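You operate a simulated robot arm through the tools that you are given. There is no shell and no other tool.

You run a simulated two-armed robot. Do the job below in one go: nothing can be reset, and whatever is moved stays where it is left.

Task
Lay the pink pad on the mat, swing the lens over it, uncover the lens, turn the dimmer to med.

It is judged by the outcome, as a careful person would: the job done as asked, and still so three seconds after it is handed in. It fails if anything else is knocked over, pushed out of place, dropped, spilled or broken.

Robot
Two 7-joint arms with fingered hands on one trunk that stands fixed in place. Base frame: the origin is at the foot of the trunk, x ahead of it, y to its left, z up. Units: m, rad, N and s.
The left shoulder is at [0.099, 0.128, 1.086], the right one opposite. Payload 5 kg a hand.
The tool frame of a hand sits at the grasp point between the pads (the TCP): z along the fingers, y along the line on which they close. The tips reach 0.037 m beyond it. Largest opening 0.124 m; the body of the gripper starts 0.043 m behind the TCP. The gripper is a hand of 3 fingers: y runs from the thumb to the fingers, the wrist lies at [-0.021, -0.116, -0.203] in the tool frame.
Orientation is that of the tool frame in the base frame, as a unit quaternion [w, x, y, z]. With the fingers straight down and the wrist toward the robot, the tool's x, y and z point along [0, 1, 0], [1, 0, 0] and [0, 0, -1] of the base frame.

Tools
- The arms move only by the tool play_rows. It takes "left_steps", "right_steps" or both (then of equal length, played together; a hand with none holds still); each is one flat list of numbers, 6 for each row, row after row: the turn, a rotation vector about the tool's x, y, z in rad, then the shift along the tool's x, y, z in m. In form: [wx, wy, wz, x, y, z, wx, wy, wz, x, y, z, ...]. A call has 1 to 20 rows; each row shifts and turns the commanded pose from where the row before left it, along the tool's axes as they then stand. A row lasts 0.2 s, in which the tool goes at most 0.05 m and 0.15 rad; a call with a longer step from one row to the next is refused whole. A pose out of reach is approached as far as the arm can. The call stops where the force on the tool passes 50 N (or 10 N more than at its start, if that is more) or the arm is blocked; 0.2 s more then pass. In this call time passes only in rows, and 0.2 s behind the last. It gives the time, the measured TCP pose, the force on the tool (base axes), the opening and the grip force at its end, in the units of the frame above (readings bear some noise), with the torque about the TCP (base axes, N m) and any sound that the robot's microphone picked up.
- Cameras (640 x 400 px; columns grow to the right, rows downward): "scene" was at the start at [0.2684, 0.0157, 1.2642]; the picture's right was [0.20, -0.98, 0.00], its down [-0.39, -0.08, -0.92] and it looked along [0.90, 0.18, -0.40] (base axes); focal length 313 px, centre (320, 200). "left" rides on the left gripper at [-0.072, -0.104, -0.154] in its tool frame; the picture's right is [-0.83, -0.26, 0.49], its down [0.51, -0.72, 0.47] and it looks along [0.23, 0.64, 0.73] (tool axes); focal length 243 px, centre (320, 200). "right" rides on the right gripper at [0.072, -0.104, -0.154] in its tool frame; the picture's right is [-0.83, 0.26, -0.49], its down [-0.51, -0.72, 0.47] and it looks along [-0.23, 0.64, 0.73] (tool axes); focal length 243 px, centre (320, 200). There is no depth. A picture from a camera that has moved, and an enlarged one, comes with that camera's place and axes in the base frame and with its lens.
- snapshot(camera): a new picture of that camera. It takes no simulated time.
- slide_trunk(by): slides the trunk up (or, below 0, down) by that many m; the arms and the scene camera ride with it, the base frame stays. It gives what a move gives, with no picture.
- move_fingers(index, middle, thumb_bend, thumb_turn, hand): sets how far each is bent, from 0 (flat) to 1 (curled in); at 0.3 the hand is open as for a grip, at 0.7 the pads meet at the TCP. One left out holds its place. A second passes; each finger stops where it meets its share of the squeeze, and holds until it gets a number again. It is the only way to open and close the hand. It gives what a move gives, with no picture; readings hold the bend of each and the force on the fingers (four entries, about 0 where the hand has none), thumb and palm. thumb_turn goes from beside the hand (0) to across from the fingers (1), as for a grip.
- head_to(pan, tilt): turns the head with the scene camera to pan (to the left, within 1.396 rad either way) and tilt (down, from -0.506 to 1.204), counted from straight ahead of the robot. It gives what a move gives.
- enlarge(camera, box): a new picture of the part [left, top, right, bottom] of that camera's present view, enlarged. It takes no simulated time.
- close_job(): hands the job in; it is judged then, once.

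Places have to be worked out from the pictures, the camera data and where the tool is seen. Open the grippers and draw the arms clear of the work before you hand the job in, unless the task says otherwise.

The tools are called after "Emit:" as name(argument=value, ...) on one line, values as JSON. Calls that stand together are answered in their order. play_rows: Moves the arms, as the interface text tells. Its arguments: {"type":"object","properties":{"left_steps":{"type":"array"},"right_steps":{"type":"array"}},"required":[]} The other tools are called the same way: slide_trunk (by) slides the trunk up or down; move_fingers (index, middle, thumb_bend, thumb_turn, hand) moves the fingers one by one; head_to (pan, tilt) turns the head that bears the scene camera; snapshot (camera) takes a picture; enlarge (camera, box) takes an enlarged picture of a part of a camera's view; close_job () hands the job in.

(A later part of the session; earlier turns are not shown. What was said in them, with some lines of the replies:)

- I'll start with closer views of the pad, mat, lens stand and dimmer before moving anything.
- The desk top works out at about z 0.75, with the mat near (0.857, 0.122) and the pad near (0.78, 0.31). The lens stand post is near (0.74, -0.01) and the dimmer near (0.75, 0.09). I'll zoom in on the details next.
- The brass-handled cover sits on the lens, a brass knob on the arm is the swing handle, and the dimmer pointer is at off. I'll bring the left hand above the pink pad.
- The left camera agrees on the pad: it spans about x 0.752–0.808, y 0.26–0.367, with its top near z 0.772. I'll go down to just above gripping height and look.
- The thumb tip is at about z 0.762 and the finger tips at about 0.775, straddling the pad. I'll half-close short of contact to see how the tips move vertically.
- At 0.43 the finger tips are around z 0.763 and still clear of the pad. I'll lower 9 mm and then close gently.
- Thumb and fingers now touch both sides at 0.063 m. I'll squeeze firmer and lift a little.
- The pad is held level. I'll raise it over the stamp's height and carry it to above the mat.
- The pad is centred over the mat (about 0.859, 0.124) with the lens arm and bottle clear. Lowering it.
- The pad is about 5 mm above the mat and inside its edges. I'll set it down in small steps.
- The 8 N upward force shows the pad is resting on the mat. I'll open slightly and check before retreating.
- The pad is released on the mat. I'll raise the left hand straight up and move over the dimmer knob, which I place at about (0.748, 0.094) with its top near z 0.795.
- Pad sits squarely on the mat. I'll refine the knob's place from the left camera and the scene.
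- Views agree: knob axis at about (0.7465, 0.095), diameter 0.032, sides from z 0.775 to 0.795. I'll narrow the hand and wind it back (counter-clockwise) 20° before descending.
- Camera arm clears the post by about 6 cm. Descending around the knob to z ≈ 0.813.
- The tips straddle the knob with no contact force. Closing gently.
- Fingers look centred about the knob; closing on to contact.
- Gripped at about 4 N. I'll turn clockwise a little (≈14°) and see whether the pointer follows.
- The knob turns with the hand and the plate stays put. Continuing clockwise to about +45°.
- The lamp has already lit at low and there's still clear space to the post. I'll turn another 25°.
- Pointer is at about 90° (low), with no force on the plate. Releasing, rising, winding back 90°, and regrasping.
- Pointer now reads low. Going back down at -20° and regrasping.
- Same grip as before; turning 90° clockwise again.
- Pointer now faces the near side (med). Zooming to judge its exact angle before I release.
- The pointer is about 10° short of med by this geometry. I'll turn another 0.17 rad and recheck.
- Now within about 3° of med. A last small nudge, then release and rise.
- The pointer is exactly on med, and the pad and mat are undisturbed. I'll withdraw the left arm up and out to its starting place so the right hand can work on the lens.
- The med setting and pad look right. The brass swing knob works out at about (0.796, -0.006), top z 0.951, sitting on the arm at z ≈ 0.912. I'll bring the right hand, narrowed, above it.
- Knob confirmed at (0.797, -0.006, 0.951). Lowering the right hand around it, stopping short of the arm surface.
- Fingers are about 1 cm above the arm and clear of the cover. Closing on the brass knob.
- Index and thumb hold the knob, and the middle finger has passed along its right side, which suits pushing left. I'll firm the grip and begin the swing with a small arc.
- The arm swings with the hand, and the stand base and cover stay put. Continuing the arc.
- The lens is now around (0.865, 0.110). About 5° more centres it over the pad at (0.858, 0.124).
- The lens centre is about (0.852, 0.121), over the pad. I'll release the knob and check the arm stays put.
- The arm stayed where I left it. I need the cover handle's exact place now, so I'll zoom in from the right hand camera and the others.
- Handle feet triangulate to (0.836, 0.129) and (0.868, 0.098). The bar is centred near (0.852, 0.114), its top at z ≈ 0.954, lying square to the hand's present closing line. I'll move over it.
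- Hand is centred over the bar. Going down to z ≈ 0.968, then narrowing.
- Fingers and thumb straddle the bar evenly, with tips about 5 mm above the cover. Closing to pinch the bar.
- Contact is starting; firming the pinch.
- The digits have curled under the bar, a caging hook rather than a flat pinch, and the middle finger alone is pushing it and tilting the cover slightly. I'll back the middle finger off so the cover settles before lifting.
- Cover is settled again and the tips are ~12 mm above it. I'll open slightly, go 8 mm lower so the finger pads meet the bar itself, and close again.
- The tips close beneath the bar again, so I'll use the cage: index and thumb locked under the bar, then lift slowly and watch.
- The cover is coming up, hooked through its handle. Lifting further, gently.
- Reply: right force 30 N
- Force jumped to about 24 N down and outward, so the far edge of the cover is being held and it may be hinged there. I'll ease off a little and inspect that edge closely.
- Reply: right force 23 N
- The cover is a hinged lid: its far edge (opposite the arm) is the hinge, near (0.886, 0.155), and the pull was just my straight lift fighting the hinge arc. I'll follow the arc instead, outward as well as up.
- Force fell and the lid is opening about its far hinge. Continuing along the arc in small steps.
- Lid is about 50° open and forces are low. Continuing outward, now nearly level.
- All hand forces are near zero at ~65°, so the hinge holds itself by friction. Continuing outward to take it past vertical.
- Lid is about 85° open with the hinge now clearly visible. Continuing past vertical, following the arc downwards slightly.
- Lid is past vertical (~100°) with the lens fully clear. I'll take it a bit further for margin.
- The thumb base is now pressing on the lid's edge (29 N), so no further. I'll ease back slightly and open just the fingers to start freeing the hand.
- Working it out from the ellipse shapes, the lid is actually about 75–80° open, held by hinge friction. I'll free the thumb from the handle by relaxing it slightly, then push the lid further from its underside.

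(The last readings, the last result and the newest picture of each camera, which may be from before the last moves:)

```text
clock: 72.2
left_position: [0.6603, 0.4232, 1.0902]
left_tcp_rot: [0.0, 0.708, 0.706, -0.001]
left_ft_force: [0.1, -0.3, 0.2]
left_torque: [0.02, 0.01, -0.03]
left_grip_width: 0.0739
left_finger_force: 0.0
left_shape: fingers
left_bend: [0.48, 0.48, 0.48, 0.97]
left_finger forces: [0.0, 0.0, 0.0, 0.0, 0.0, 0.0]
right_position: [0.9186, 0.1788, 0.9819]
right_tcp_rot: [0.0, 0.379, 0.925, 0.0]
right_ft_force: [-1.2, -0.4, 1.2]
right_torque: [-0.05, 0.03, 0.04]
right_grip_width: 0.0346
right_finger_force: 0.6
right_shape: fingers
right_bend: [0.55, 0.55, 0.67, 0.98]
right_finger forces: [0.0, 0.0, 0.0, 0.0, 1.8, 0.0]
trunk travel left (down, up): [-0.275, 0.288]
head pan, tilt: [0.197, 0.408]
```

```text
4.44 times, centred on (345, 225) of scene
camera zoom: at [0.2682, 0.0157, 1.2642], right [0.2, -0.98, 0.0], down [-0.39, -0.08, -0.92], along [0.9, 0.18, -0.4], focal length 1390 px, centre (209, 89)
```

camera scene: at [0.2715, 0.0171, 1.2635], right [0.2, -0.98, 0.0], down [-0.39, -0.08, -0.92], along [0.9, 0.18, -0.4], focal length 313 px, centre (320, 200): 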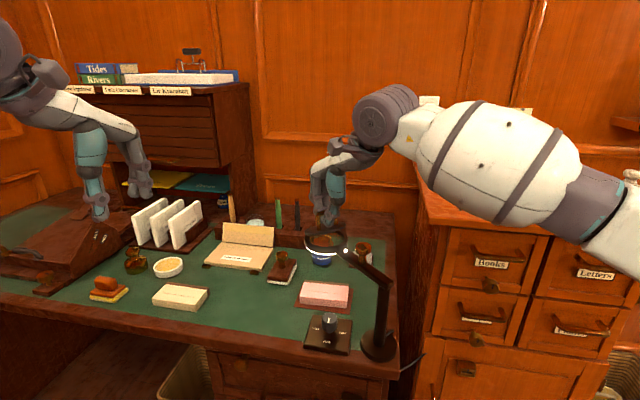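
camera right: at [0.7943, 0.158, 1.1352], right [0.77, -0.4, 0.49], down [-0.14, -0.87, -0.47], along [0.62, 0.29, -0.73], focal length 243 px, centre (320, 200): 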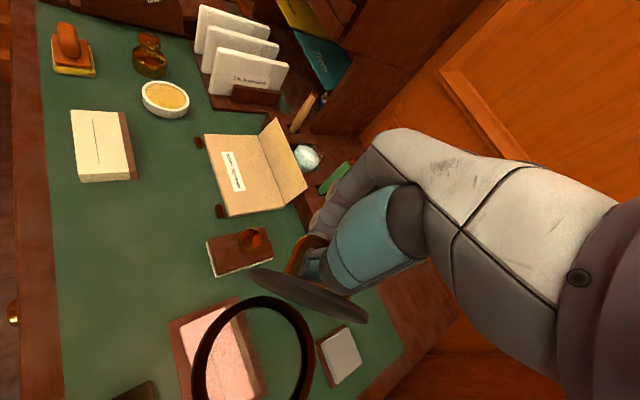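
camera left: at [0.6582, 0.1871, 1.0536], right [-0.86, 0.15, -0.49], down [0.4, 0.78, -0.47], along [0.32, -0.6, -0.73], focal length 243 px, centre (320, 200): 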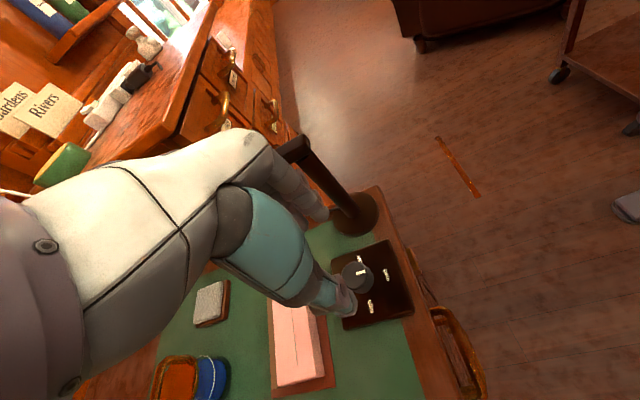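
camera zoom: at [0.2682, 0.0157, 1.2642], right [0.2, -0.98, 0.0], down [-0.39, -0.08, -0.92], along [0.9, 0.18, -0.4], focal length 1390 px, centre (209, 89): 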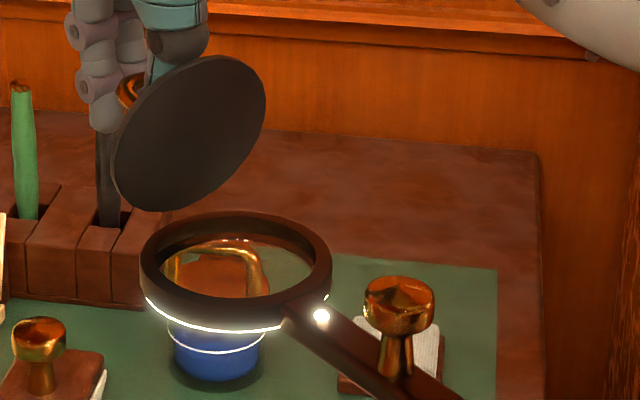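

Thumb is nearly free in the loop. Raising carefully and watching for any drag.

Emit:
play_rows(right_steps=[0, 0, 0, 0, 0, -0.005, 0, 0, 0, 0, 0, -0.005])

Emit:
enlarge(camera="left", box=[450, 0, 550, 110])

```text
clock: 72.8
left_position: [0.6608, 0.4243, 1.0912]
left_tcp_rot: [0.0, 0.708, 0.706, 0.0]
left_ft_force: [1.1, 0.1, 0.1]
left_torque: [0.0, 0.02, 0.04]
left_grip_width: 0.0736
left_finger_force: 0.1
left_shape: fingers
left_bend: [0.48, 0.48, 0.48, 0.97]
left_finger forces: [0.0, 0.0, 0.1, 0.1, 0.0, 0.0]
right_position: [0.9188, 0.1797, 0.9917]
right_tcp_rot: [0.001, 0.379, 0.925, 0.0]
right_ft_force: [-0.3, 0.0, -0.6]
right_torque: [-0.02, 0.02, -0.03]
right_grip_width: 0.0346
right_finger_force: 0.1
right_shape: fingers
right_bend: [0.55, 0.55, 0.67, 0.97]
right_finger forces: [0.1, 0.0, 0.0, 0.0, 0.4, 0.0]
trunk travel left (down, up): [-0.275, 0.288]
head pan, tilt: [0.197, 0.408]
```

```text
3.64 times, centred on (500, 55) of left
camera zoom: at [0.5561, 0.3525, 1.2452], right [-0.26, -0.83, -0.49], down [-0.72, 0.51, -0.47], along [0.64, 0.23, -0.73], focal length 882 px, centre (-334, 727)
```

zoom: 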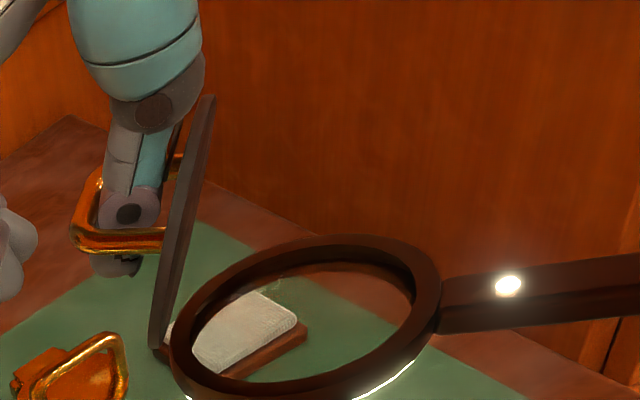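

No drag. Continuing up until the thumb clears the loop.

Emit:
play_rows(right_steps=[0, 0, 0, 0, 0, -0.008, 0, 0, 0, 0, 0, -0.008, 0, 0, 0, 0, 0, -0.01])

Emit:
enlarge(camera="left", box=[450, 0, 550, 110])

Emit:
enlarge(camera="scene", box=[310, 180, 380, 270])

```text
clock: 73.6
left_position: [0.6607, 0.4242, 1.0916]
left_tcp_rot: [0.0, 0.708, 0.706, 0.0]
left_ft_force: [-0.3, -0.1, 0.1]
left_torque: [-0.02, -0.02, 0.02]
left_grip_width: 0.0737
left_finger_force: 0.0
left_shape: fingers
left_bend: [0.48, 0.48, 0.48, 0.97]
left_finger forces: [0.0, 0.1, 0.0, 0.1, 0.0, 0.0]
right_position: [0.9178, 0.1798, 1.0186]
right_tcp_rot: [0.001, 0.38, 0.925, 0.001]
right_ft_force: [-0.4, -0.1, 0.3]
right_torque: [0.03, 0.0, 0.01]
right_grip_width: 0.0344
right_finger_force: 0.1
right_shape: fingers
right_bend: [0.55, 0.55, 0.67, 0.97]
right_finger forces: [0.0, 0.0, 0.1, 0.1, 0.1, 0.0]
trunk travel left (down, up): [-0.275, 0.288]
head pan, tilt: [0.197, 0.408]
```

```text
3.64 times, centred on (500, 55) of left
camera zoom: at [0.5559, 0.3526, 1.2453], right [-0.26, -0.83, -0.49], down [-0.72, 0.51, -0.47], along [0.64, 0.23, -0.73], focal length 882 px, centre (-334, 727)
```

zoom: 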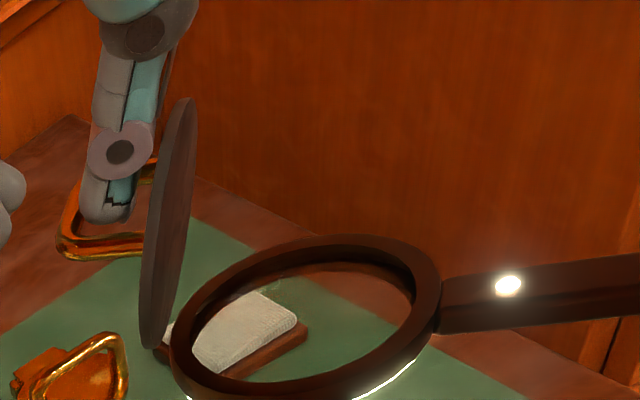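

```text
4.44 times, centred on (345, 225) of scene
camera zoom: at [0.268, 0.0158, 1.2643], right [0.2, -0.98, 0.0], down [-0.39, -0.08, -0.92], along [0.9, 0.18, -0.4], focal length 1390 px, centre (209, 89)
```

zoom: 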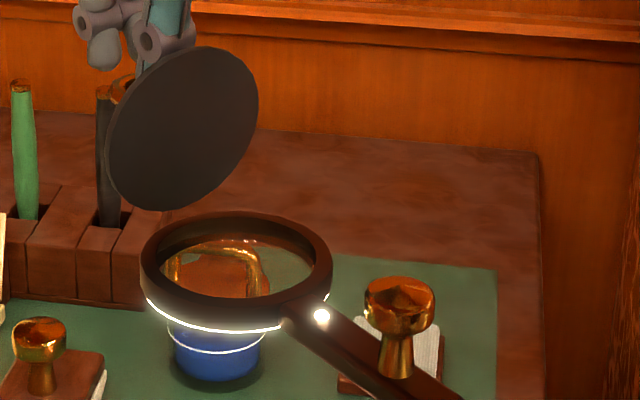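

Thumb is nearly out and the lid has swung a bit further open. Raising clear.

Emit:
play_rows(right_steps=[0, 0, 0, 0, 0, -0.012, 0, 0, 0, 0, 0, -0.02, 0, 0, 0, 0, 0, -0.025])

Emit:
enlarge(camera="left", box=[450, 0, 550, 110])

Emit:
enlarge(camera="scene", box=[310, 180, 380, 270])

Emit:
snapshot(camera="right")

```text
clock: 74.4
left_position: [0.6609, 0.4242, 1.0909]
left_tcp_rot: [0.0, 0.707, 0.707, 0.0]
left_ft_force: [0.4, -0.2, -0.9]
left_torque: [0.02, 0.01, -0.01]
left_grip_width: 0.074
left_finger_force: 0.0
left_shape: fingers
left_bend: [0.48, 0.48, 0.48, 0.97]
left_finger forces: [0.1, 0.0, 0.0, 0.1, 0.1, 0.0]
right_position: [0.9181, 0.1788, 1.0765]
right_tcp_rot: [0.001, 0.379, 0.925, -0.001]
right_ft_force: [-1.1, -0.5, 0.1]
right_torque: [0.01, -0.03, -0.02]
right_grip_width: 0.0343
right_finger_force: 0.0
right_shape: fingers
right_bend: [0.55, 0.55, 0.67, 0.97]
right_finger forces: [0.0, 0.0, 0.0, 0.0, 0.0, 0.0]
trunk travel left (down, up): [-0.275, 0.288]
head pan, tilt: [0.197, 0.408]
```

```text
3.64 times, centred on (500, 55) of left
camera zoom: at [0.5555, 0.3527, 1.2454], right [-0.26, -0.83, -0.49], down [-0.72, 0.51, -0.47], along [0.64, 0.23, -0.73], focal length 882 px, centre (-334, 727)
```

zoom: 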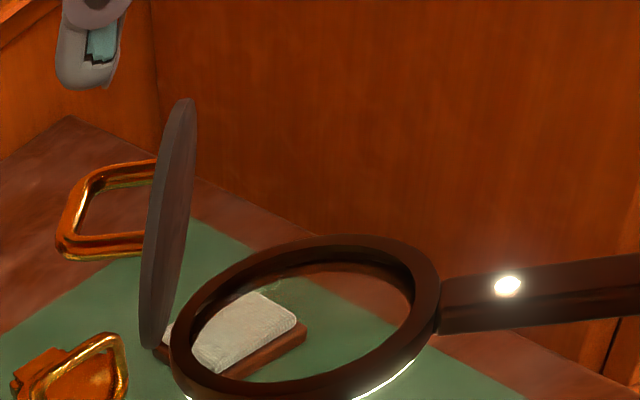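

```text
4.44 times, centred on (345, 225) of scene
camera zoom: at [0.2676, 0.0159, 1.2643], right [0.2, -0.98, 0.0], down [-0.39, -0.08, -0.92], along [0.9, 0.18, -0.4], focal length 1390 px, centre (209, 89)
```

zoom: 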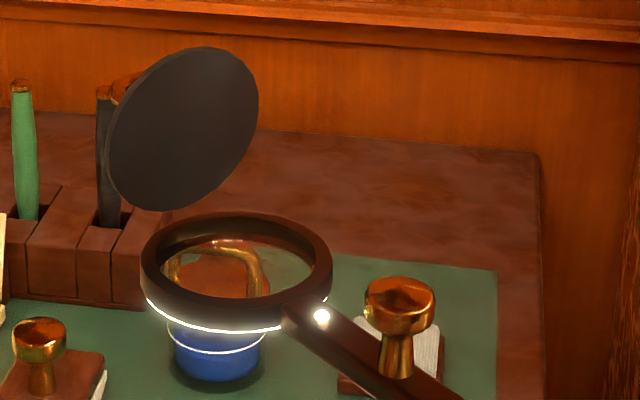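

```text
taken
camera right: at [0.7933, 0.1563, 1.2306], right [0.77, -0.4, 0.49], down [-0.15, -0.87, -0.47], along [0.62, 0.29, -0.73], focal length 243 px, centre (320, 200)
```

right: 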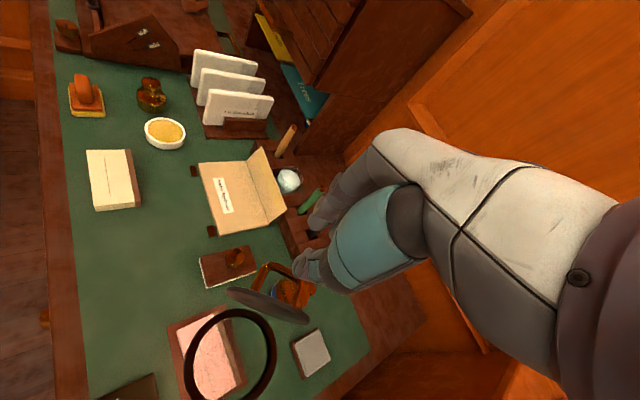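

The hand is free and the lid stands at about 90° by itself. To make it securely open I'll come back over to the near side with closed fingers and nudge its underside further back.

Emit:
play_rows(right_steps=[0, 0, 0, 0, 0, -0.01, 0, 0, 0, 0, -0.028, 0, 0, 0, 0, 0, -0.028, 0, 0, 0, 0, 0, -0.028, 0, 0, 0, 0, 0, -0.03, 0])

Emit:
move_fingers(hand="right", index=0.7, middle=0.7, thumb_bend=0.7)

Emit:
play_rows(right_steps=[0, 0, 0, 0, 0, 0.025, 0, 0, 0, 0, 0, 0.025, 0, 0, 0, 0, 0, 0.02])

Emit:
enlarge(camera="left", box=[450, 0, 610, 130])

Emit:
enlarge(camera="scene", box=[300, 160, 400, 270])

Emit:
enlarge(camera="right", box=[230, 160, 390, 340])

```text
clock: 75.6
left_position: [0.662, 0.4224, 1.0915]
left_tcp_rot: [-0.001, 0.708, 0.706, 0.001]
left_ft_force: [-0.5, 0.0, -0.5]
left_torque: [0.07, -0.02, 0.01]
left_grip_width: 0.0735
left_finger_force: 0.0
left_shape: fingers
left_bend: [0.48, 0.48, 0.48, 0.97]
left_finger forces: [0.0, 0.0, 0.0, 0.1, 0.0, 0.0]
right_position: [0.8381, 0.0966, 1.0865]
right_tcp_rot: [0.0, 0.379, 0.925, 0.001]
right_ft_force: [-0.2, -0.2, 0.1]
right_torque: [0.02, -0.01, 0.01]
right_grip_width: 0.034
right_finger_force: 0.0
right_shape: fingers
right_bend: [0.55, 0.55, 0.67, 0.97]
right_finger forces: [0.0, 0.0, 0.1, 0.0, 0.0, 0.0]
trunk travel left (down, up): [-0.275, 0.288]
head pan, tilt: [0.197, 0.408]
```

```text
clock: 76.6
left_position: [0.6615, 0.4235, 1.0907]
left_tcp_rot: [0.0, 0.707, 0.707, 0.0]
left_ft_force: [-0.1, 0.0, -0.4]
left_torque: [-0.02, 0.0, -0.03]
left_grip_width: 0.0739
left_finger_force: 0.0
left_shape: fingers
left_bend: [0.48, 0.48, 0.48, 0.97]
left_finger forces: [0.0, 0.1, 0.1, 0.0, 0.0, 0.0]
right_position: [0.8383, 0.0977, 1.0859]
right_tcp_rot: [0.0, 0.379, 0.925, -0.001]
right_ft_force: [0.1, 0.2, -0.3]
right_torque: [0.03, -0.05, 0.0]
right_grip_width: 0.0076
right_finger_force: 0.0
right_shape: fingers
right_bend: [0.7, 0.7, 0.7, 0.97]
right_finger forces: [0.1, 0.1, 0.1, 0.0, 0.0, 0.0]
trunk travel left (down, up): [-0.275, 0.288]
head pan, tilt: [0.197, 0.408]
```

```text
clock: 77.4
left_position: [0.6626, 0.4232, 1.0901]
left_tcp_rot: [0.0, 0.708, 0.707, 0.0]
left_ft_force: [-0.2, 0.2, 0.8]
left_torque: [-0.02, 0.05, -0.01]
left_grip_width: 0.0735
left_finger_force: 0.1
left_shape: fingers
left_bend: [0.48, 0.48, 0.48, 0.97]
left_finger forces: [0.1, 0.0, 0.1, 0.1, 0.0, 0.0]
right_position: [0.8385, 0.0972, 1.0147]
right_tcp_rot: [0.0, 0.38, 0.925, 0.001]
right_ft_force: [-0.7, -0.3, 0.6]
right_torque: [0.01, -0.02, 0.03]
right_grip_width: 0.0072
right_finger_force: 0.1
right_shape: fingers
right_bend: [0.7, 0.7, 0.7, 0.97]
right_finger forces: [0.0, 0.0, 0.1, 0.0, 0.0, 0.0]
trunk travel left (down, up): [-0.275, 0.288]
head pan, tilt: [0.197, 0.408]
```

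```text
3.08 times, centred on (530, 65) of left
camera zoom: at [0.5568, 0.3523, 1.2449], right [-0.26, -0.83, -0.49], down [-0.72, 0.51, -0.47], along [0.64, 0.23, -0.73], focal length 746 px, centre (-326, 615)
```

zoom: 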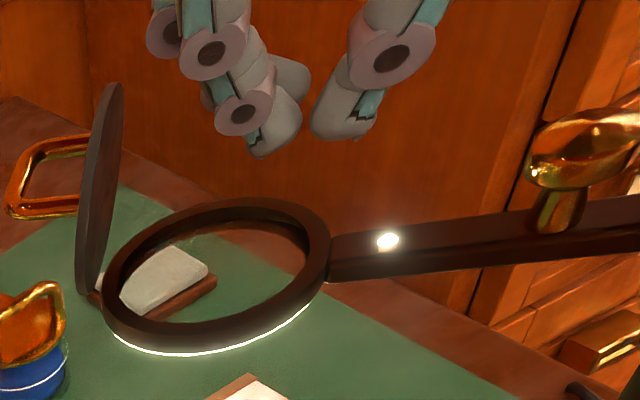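

```text
3.64 times, centred on (350, 215) of scene
camera zoom: at [0.2689, 0.0155, 1.264], right [0.2, -0.98, 0.0], down [-0.39, -0.08, -0.92], along [0.9, 0.18, -0.4], focal length 1137 px, centre (211, 146)
```

zoom: 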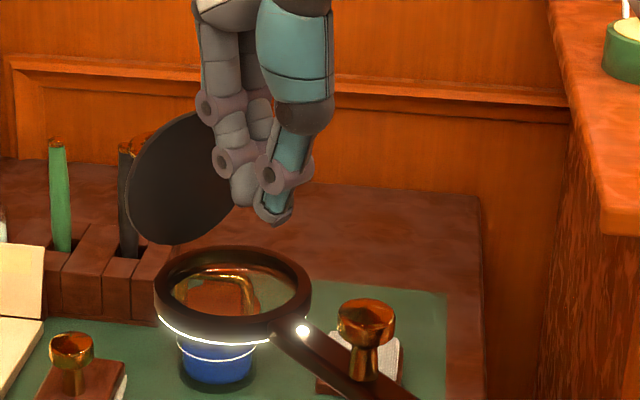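

```text
2.22 times, centred on (310, 250) of right
camera zoom: at [0.714, 0.0745, 1.1699], right [0.77, -0.4, 0.49], down [-0.15, -0.87, -0.47], along [0.62, 0.29, -0.73], focal length 539 px, centre (342, 89)
```

zoom: 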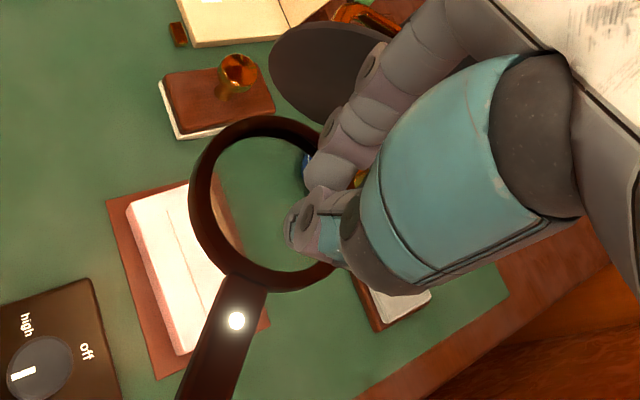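

Closed fingers are on the near side with the lid upright ahead of them. Pushing outward in small steps.

Emit:
play_rows(right_steps=[0, 0, 0, 0, 0.01, 0, 0, 0, 0, 0, 0.01, 0, 0, 0, 0, 0, 0.01, 0, 0, 0, 0, 0, 0.008, 0])

Emit:
enlarge(camera="left", box=[440, 0, 600, 130])

Emit:
enlarge(camera="scene", box=[300, 160, 400, 270])

```text
clock: 78.4
left_position: [0.6612, 0.4242, 1.0914]
left_tcp_rot: [0.0, 0.708, 0.706, 0.0]
left_ft_force: [1.0, -0.1, 0.4]
left_torque: [-0.01, -0.02, 0.02]
left_grip_width: 0.0736
left_finger_force: 0.1
left_shape: fingers
left_bend: [0.48, 0.48, 0.48, 0.97]
left_finger forces: [0.0, 0.1, 0.0, 0.0, 0.1, 0.0]
right_position: [0.8644, 0.1248, 1.0146]
right_tcp_rot: [0.0, 0.379, 0.925, 0.0]
right_ft_force: [-0.9, 0.2, 0.7]
right_torque: [-0.02, 0.01, 0.0]
right_grip_width: 0.0073
right_finger_force: 0.1
right_shape: fingers
right_bend: [0.7, 0.7, 0.7, 0.97]
right_finger forces: [0.0, 0.0, 0.0, 0.1, 0.1, 0.0]
trunk travel left (down, up): [-0.275, 0.288]
head pan, tilt: [0.197, 0.408]
```

```text
3.08 times, centred on (520, 65) of left
camera zoom: at [0.5565, 0.3527, 1.2449], right [-0.26, -0.83, -0.49], down [-0.72, 0.51, -0.47], along [0.64, 0.23, -0.73], focal length 746 px, centre (-295, 615)
```

zoom: 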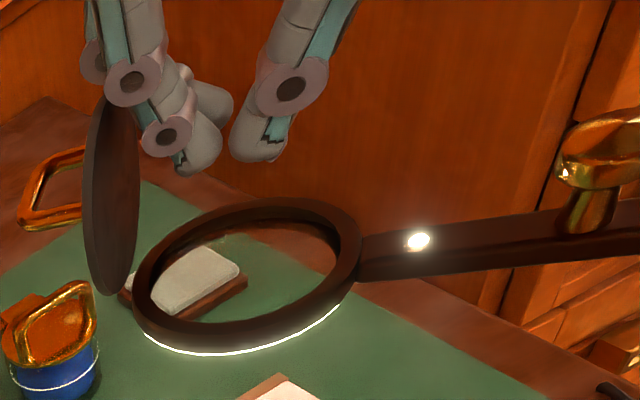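

```text
3.64 times, centred on (350, 215) of scene
camera zoom: at [0.2686, 0.0159, 1.2641], right [0.2, -0.98, 0.0], down [-0.39, -0.08, -0.92], along [0.9, 0.18, -0.4], focal length 1137 px, centre (211, 146)
```

zoom: 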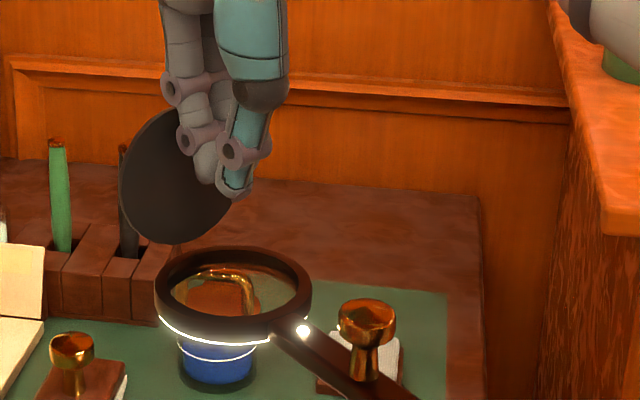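

The lid is giving way further back with almost no force. A little more.

Emit:
play_rows(right_steps=[0, 0, 0, 0, 0.008, 0, 0, 0, 0, 0, 0.008, 0, 0, 0, 0, 0, 0.006, 0])

Emit:
enlarge(camera="left", box=[430, 0, 590, 130])

Emit:
enlarge(camera="scene", box=[300, 160, 400, 270])

```text
clock: 79.2
left_position: [0.6608, 0.4245, 1.0921]
left_tcp_rot: [0.0, 0.708, 0.706, 0.0]
left_ft_force: [-0.1, 0.5, 0.0]
left_torque: [0.0, 0.01, -0.01]
left_grip_width: 0.0735
left_finger_force: 0.1
left_shape: fingers
left_bend: [0.48, 0.48, 0.48, 0.97]
left_finger forces: [0.1, 0.0, 0.1, 0.0, 0.0, 0.0]
right_position: [0.8806, 0.1421, 1.0154]
right_tcp_rot: [0.0, 0.38, 0.925, 0.0]
right_ft_force: [0.3, -1.7, 0.5]
right_torque: [-0.04, -0.01, -0.04]
right_grip_width: 0.0073
right_finger_force: 0.9
right_shape: fingers
right_bend: [0.7, 0.7, 0.7, 0.97]
right_finger forces: [0.1, 1.8, 0.1, 0.1, 0.0, 0.0]
trunk travel left (down, up): [-0.275, 0.288]
head pan, tilt: [0.197, 0.408]
```

```text
3.08 times, centred on (510, 65) of left
camera zoom: at [0.5561, 0.3525, 1.2452], right [-0.26, -0.83, -0.49], down [-0.72, 0.51, -0.47], along [0.64, 0.23, -0.73], focal length 746 px, centre (-265, 615)
```

zoom: 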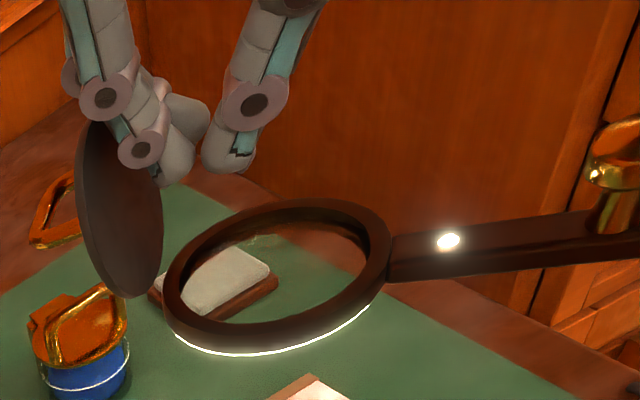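

```text
3.64 times, centred on (350, 215) of scene
camera zoom: at [0.2682, 0.0157, 1.2642], right [0.2, -0.98, 0.0], down [-0.39, -0.08, -0.92], along [0.9, 0.18, -0.4], focal length 1137 px, centre (211, 146)
```

zoom: 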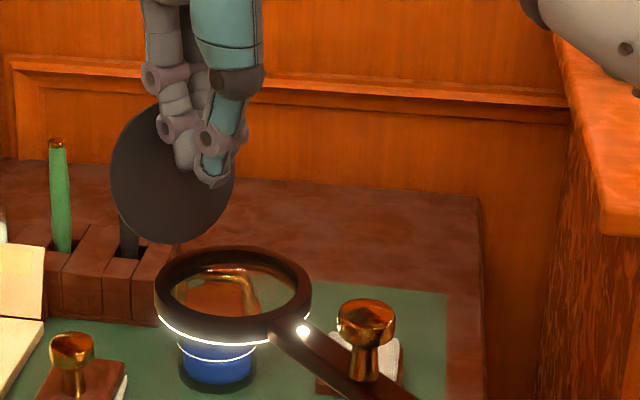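

The lid is now well past vertical (~110°). I'll draw the right hand back off it, lift, and check that it stays.

Emit:
play_rows(right_steps=[0, 0, 0, 0, -0.015, 0, 0, 0, 0, 0, -0.02, -0.01, 0, 0, 0, 0, -0.02, -0.03, 0, 0, 0, 0, -0.02, -0.04, 0, 0, 0, 0, -0.03, -0.03, 0, 0, 0, 0, -0.04, -0.02, 0, 0, 0, 0, -0.04, -0.02])

Emit:
snapshot(camera="scene")

Emit:
enlarge(camera="left", box=[430, 0, 640, 200])

Emit:
snapshot(camera="right")

```text
clock: 80.8
left_position: [0.6593, 0.4241, 1.0925]
left_tcp_rot: [0.0, 0.708, 0.707, 0.0]
left_ft_force: [-0.3, 1.0, -0.2]
left_torque: [0.02, 0.0, 0.0]
left_grip_width: 0.0734
left_finger_force: 0.1
left_shape: fingers
left_bend: [0.48, 0.48, 0.48, 0.97]
left_finger forces: [0.1, 0.0, 0.1, 0.0, 0.0, 0.0]
right_position: [0.7492, 0.009, 1.1658]
right_tcp_rot: [0.001, 0.38, 0.925, 0.001]
right_ft_force: [-0.5, -0.3, -0.4]
right_torque: [0.05, -0.05, 0.01]
right_grip_width: 0.0069
right_finger_force: 0.0
right_shape: fingers
right_bend: [0.7, 0.7, 0.7, 0.97]
right_finger forces: [0.0, 0.0, 0.0, 0.0, 0.0, 0.1]
trunk travel left (down, up): [-0.275, 0.288]
head pan, tilt: [0.197, 0.408]
```

```text
taken
camera scene: at [0.2671, 0.0148, 1.2645], right [0.2, -0.98, 0.0], down [-0.39, -0.08, -0.92], along [0.9, 0.18, -0.4], focal length 313 px, centre (320, 200)
```

scene: 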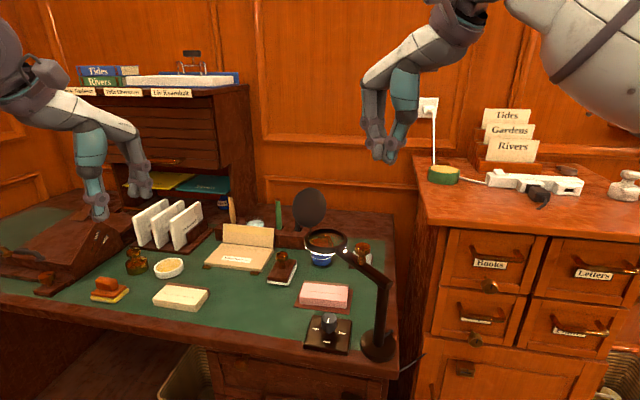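

```text
2.00 times, centred on (535, 100) of left
camera zoom: at [0.5549, 0.3518, 1.2461], right [-0.26, -0.83, -0.49], down [-0.72, 0.51, -0.47], along [0.64, 0.23, -0.73], focal length 485 px, centre (-110, 400)
```

zoom: 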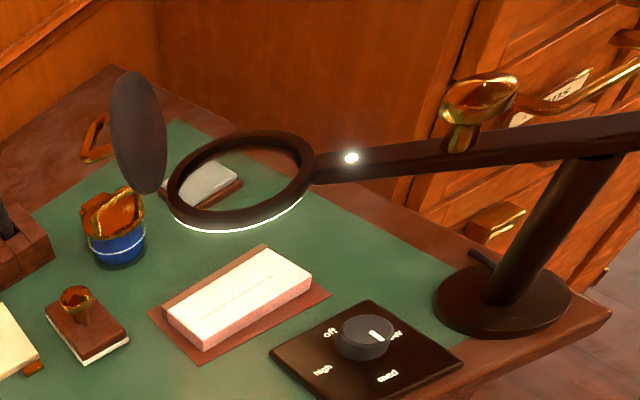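

```text
taken
camera right: at [0.6247, -0.0148, 1.3205], right [0.77, -0.4, 0.49], down [-0.15, -0.87, -0.47], along [0.62, 0.29, -0.73], focal length 243 px, centre (320, 200)
```

right: 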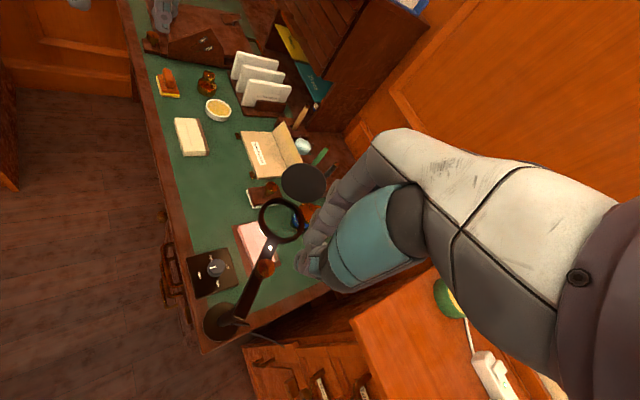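

The lid stays open and the ring is centred over the pad (about 0.857, 0.118). The dimmer is on med and everything else is in place. I'll return the right arm to its start, open both hands, and take a last look.

Emit:
play_rows(right_steps=[0, 0, 0.132, 0, 0, 0, 0, 0, 0.132, 0, 0, 0, 0, 0, 0.132, 0, 0, 0, 0, 0, 0.132, 0, 0, 0, 0, 0, 0.132, 0, 0, 0, 0, 0, 0.132, 0, 0, 0, 0, 0, 0, -0.04, 0, 0, 0, 0, 0, -0.04, 0, 0, 0, 0, 0, -0.04, 0, 0, 0, 0, 0, -0.04, 0, 0])

Emit:
move_fingers(hand="right", index=0.3, middle=0.3, thumb_bend=0.3)

Emit:
move_fingers(hand="left", index=0.3, middle=0.3, thumb_bend=0.3)

Emit:
snapshot(camera="scene")

Emit:
enlarge(camera="right", box=[0, 100, 260, 310])

Emit:
enlarge(camera="scene", box=[260, 170, 420, 370])

```text
clock: 83.0
left_position: [0.6611, 0.4221, 1.0916]
left_tcp_rot: [0.0, 0.707, 0.707, 0.0]
left_ft_force: [1.1, -0.1, -0.1]
left_torque: [0.01, -0.02, 0.05]
left_grip_width: 0.0736
left_finger_force: 0.1
left_shape: fingers
left_bend: [0.48, 0.48, 0.48, 0.97]
left_finger forces: [0.0, 0.1, 0.0, 0.1, 0.0, 0.0]
right_position: [0.7501, -0.1523, 1.1649]
right_tcp_rot: [0.0, 0.707, 0.707, 0.0]
right_ft_force: [-0.5, -0.3, 0.5]
right_torque: [0.04, -0.04, -0.02]
right_grip_width: 0.0072
right_finger_force: 0.1
right_shape: fingers
right_bend: [0.7, 0.7, 0.7, 0.97]
right_finger forces: [0.1, 0.1, 0.1, 0.1, 0.1, 0.0]
trunk travel left (down, up): [-0.275, 0.288]
head pan, tilt: [0.197, 0.408]
```

```text
clock: 84.0
left_position: [0.6612, 0.424, 1.0892]
left_tcp_rot: [0.0, 0.707, 0.707, -0.001]
left_ft_force: [0.1, 0.4, -0.1]
left_torque: [-0.04, 0.01, 0.01]
left_grip_width: 0.0736
left_finger_force: 0.1
left_shape: fingers
left_bend: [0.48, 0.48, 0.48, 0.97]
left_finger forces: [0.0, 0.0, 0.1, 0.0, 0.0, 0.0]
right_position: [0.7494, -0.1512, 1.1638]
right_tcp_rot: [0.0, 0.707, 0.707, -0.001]
right_ft_force: [-0.4, -0.2, -0.4]
right_torque: [-0.01, 0.02, 0.0]
right_grip_width: 0.1285
right_finger_force: 0.0
right_shape: fingers
right_bend: [0.3, 0.3, 0.3, 0.97]
right_finger forces: [0.0, 0.0, 0.1, 0.0, 0.0, 0.0]
trunk travel left (down, up): [-0.275, 0.288]
head pan, tilt: [0.197, 0.408]
```

```text
clock: 85.0
left_position: [0.6606, 0.4239, 1.0906]
left_tcp_rot: [0.0, 0.708, 0.706, -0.001]
left_ft_force: [0.2, -0.6, -0.3]
left_torque: [0.0, 0.0, 0.0]
left_grip_width: 0.1285
left_finger_force: 0.1
left_shape: fingers
left_bend: [0.3, 0.3, 0.3, 0.97]
left_finger forces: [0.0, 0.0, 0.1, 0.0, 0.0, 0.1]
right_position: [0.7494, -0.1512, 1.1655]
right_tcp_rot: [0.0, 0.707, 0.707, 0.0]
right_ft_force: [0.0, 0.2, 0.5]
right_torque: [-0.03, 0.0, 0.02]
right_grip_width: 0.1282
right_finger_force: 0.1
right_shape: fingers
right_bend: [0.3, 0.3, 0.3, 0.97]
right_finger forces: [0.1, 0.1, 0.1, 0.0, 0.0, 0.0]
trunk travel left (down, up): [-0.275, 0.288]
head pan, tilt: [0.197, 0.408]
```

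```text
taken
camera scene: at [0.2683, 0.0157, 1.2642], right [0.2, -0.98, 0.0], down [-0.39, -0.08, -0.92], along [0.9, 0.18, -0.4], focal length 313 px, centre (320, 200)
```

scene: 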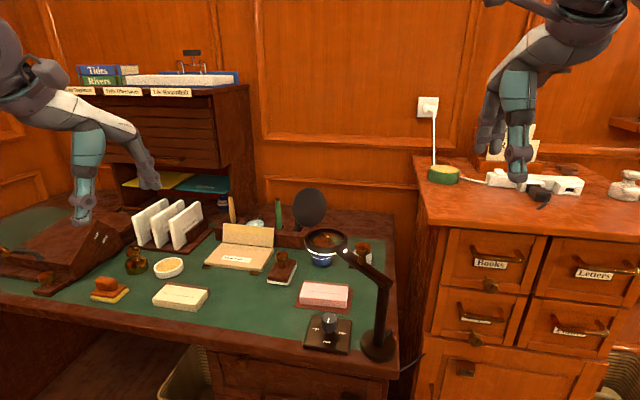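

```text
1.90 times, centred on (130, 205) of right
camera zoom: at [0.6461, -0.0777, 1.3195], right [0.26, -0.83, 0.49], down [-0.72, -0.51, -0.47], along [0.64, -0.23, -0.73], focal length 462 px, centre (682, 190)
```

zoom: 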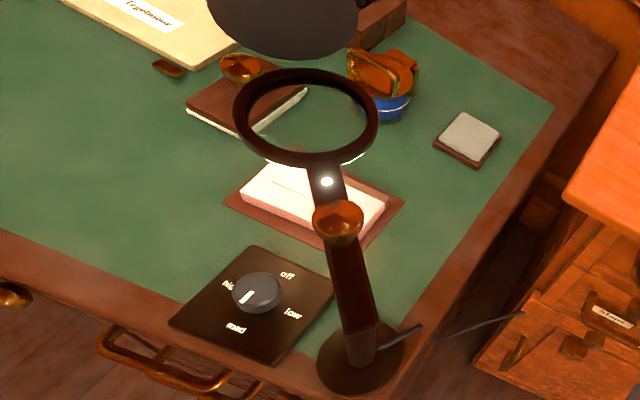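

```text
2.00 times, centred on (340, 270) of scene
camera zoom: at [0.2683, 0.0157, 1.2642], right [0.2, -0.98, 0.0], down [-0.39, -0.08, -0.92], along [0.9, 0.18, -0.4], focal length 626 px, centre (280, 60)
```

zoom: 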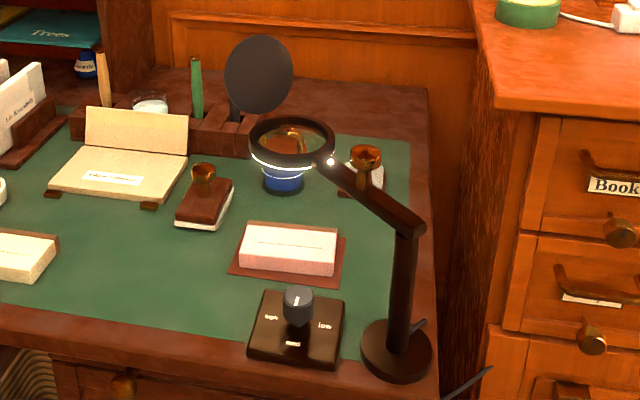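

The pad lies on the mat, the open lens ring is centred over it at about (0.855, 0.12), and the lid holds past vertical. The dimmer is on med with the light on, nothing else has moved, and both arms are clear with hands open. Handing in.

Emit:
close_job()

```text
The job is handed in.
```

The job is done and handed in:

- **Pad:** the pink pad lies flat on the mat, inside its edges.
- **Lens:** it is swung over the pad, with its centre less than 1 cm from the pad's centre.
- **Cover:** it turned out to be a hinged lid, so I opened it to about 110°. It stayed open after I let go.
- **Dimmer:** the pointer is on med and the lamp is lit.

I set the dimmer before swinging the lens, because the lens arm would have crowded the hand at the knob. In the last pictures before hand-in, nothing else had moved, and both arms were clear with the hands open.
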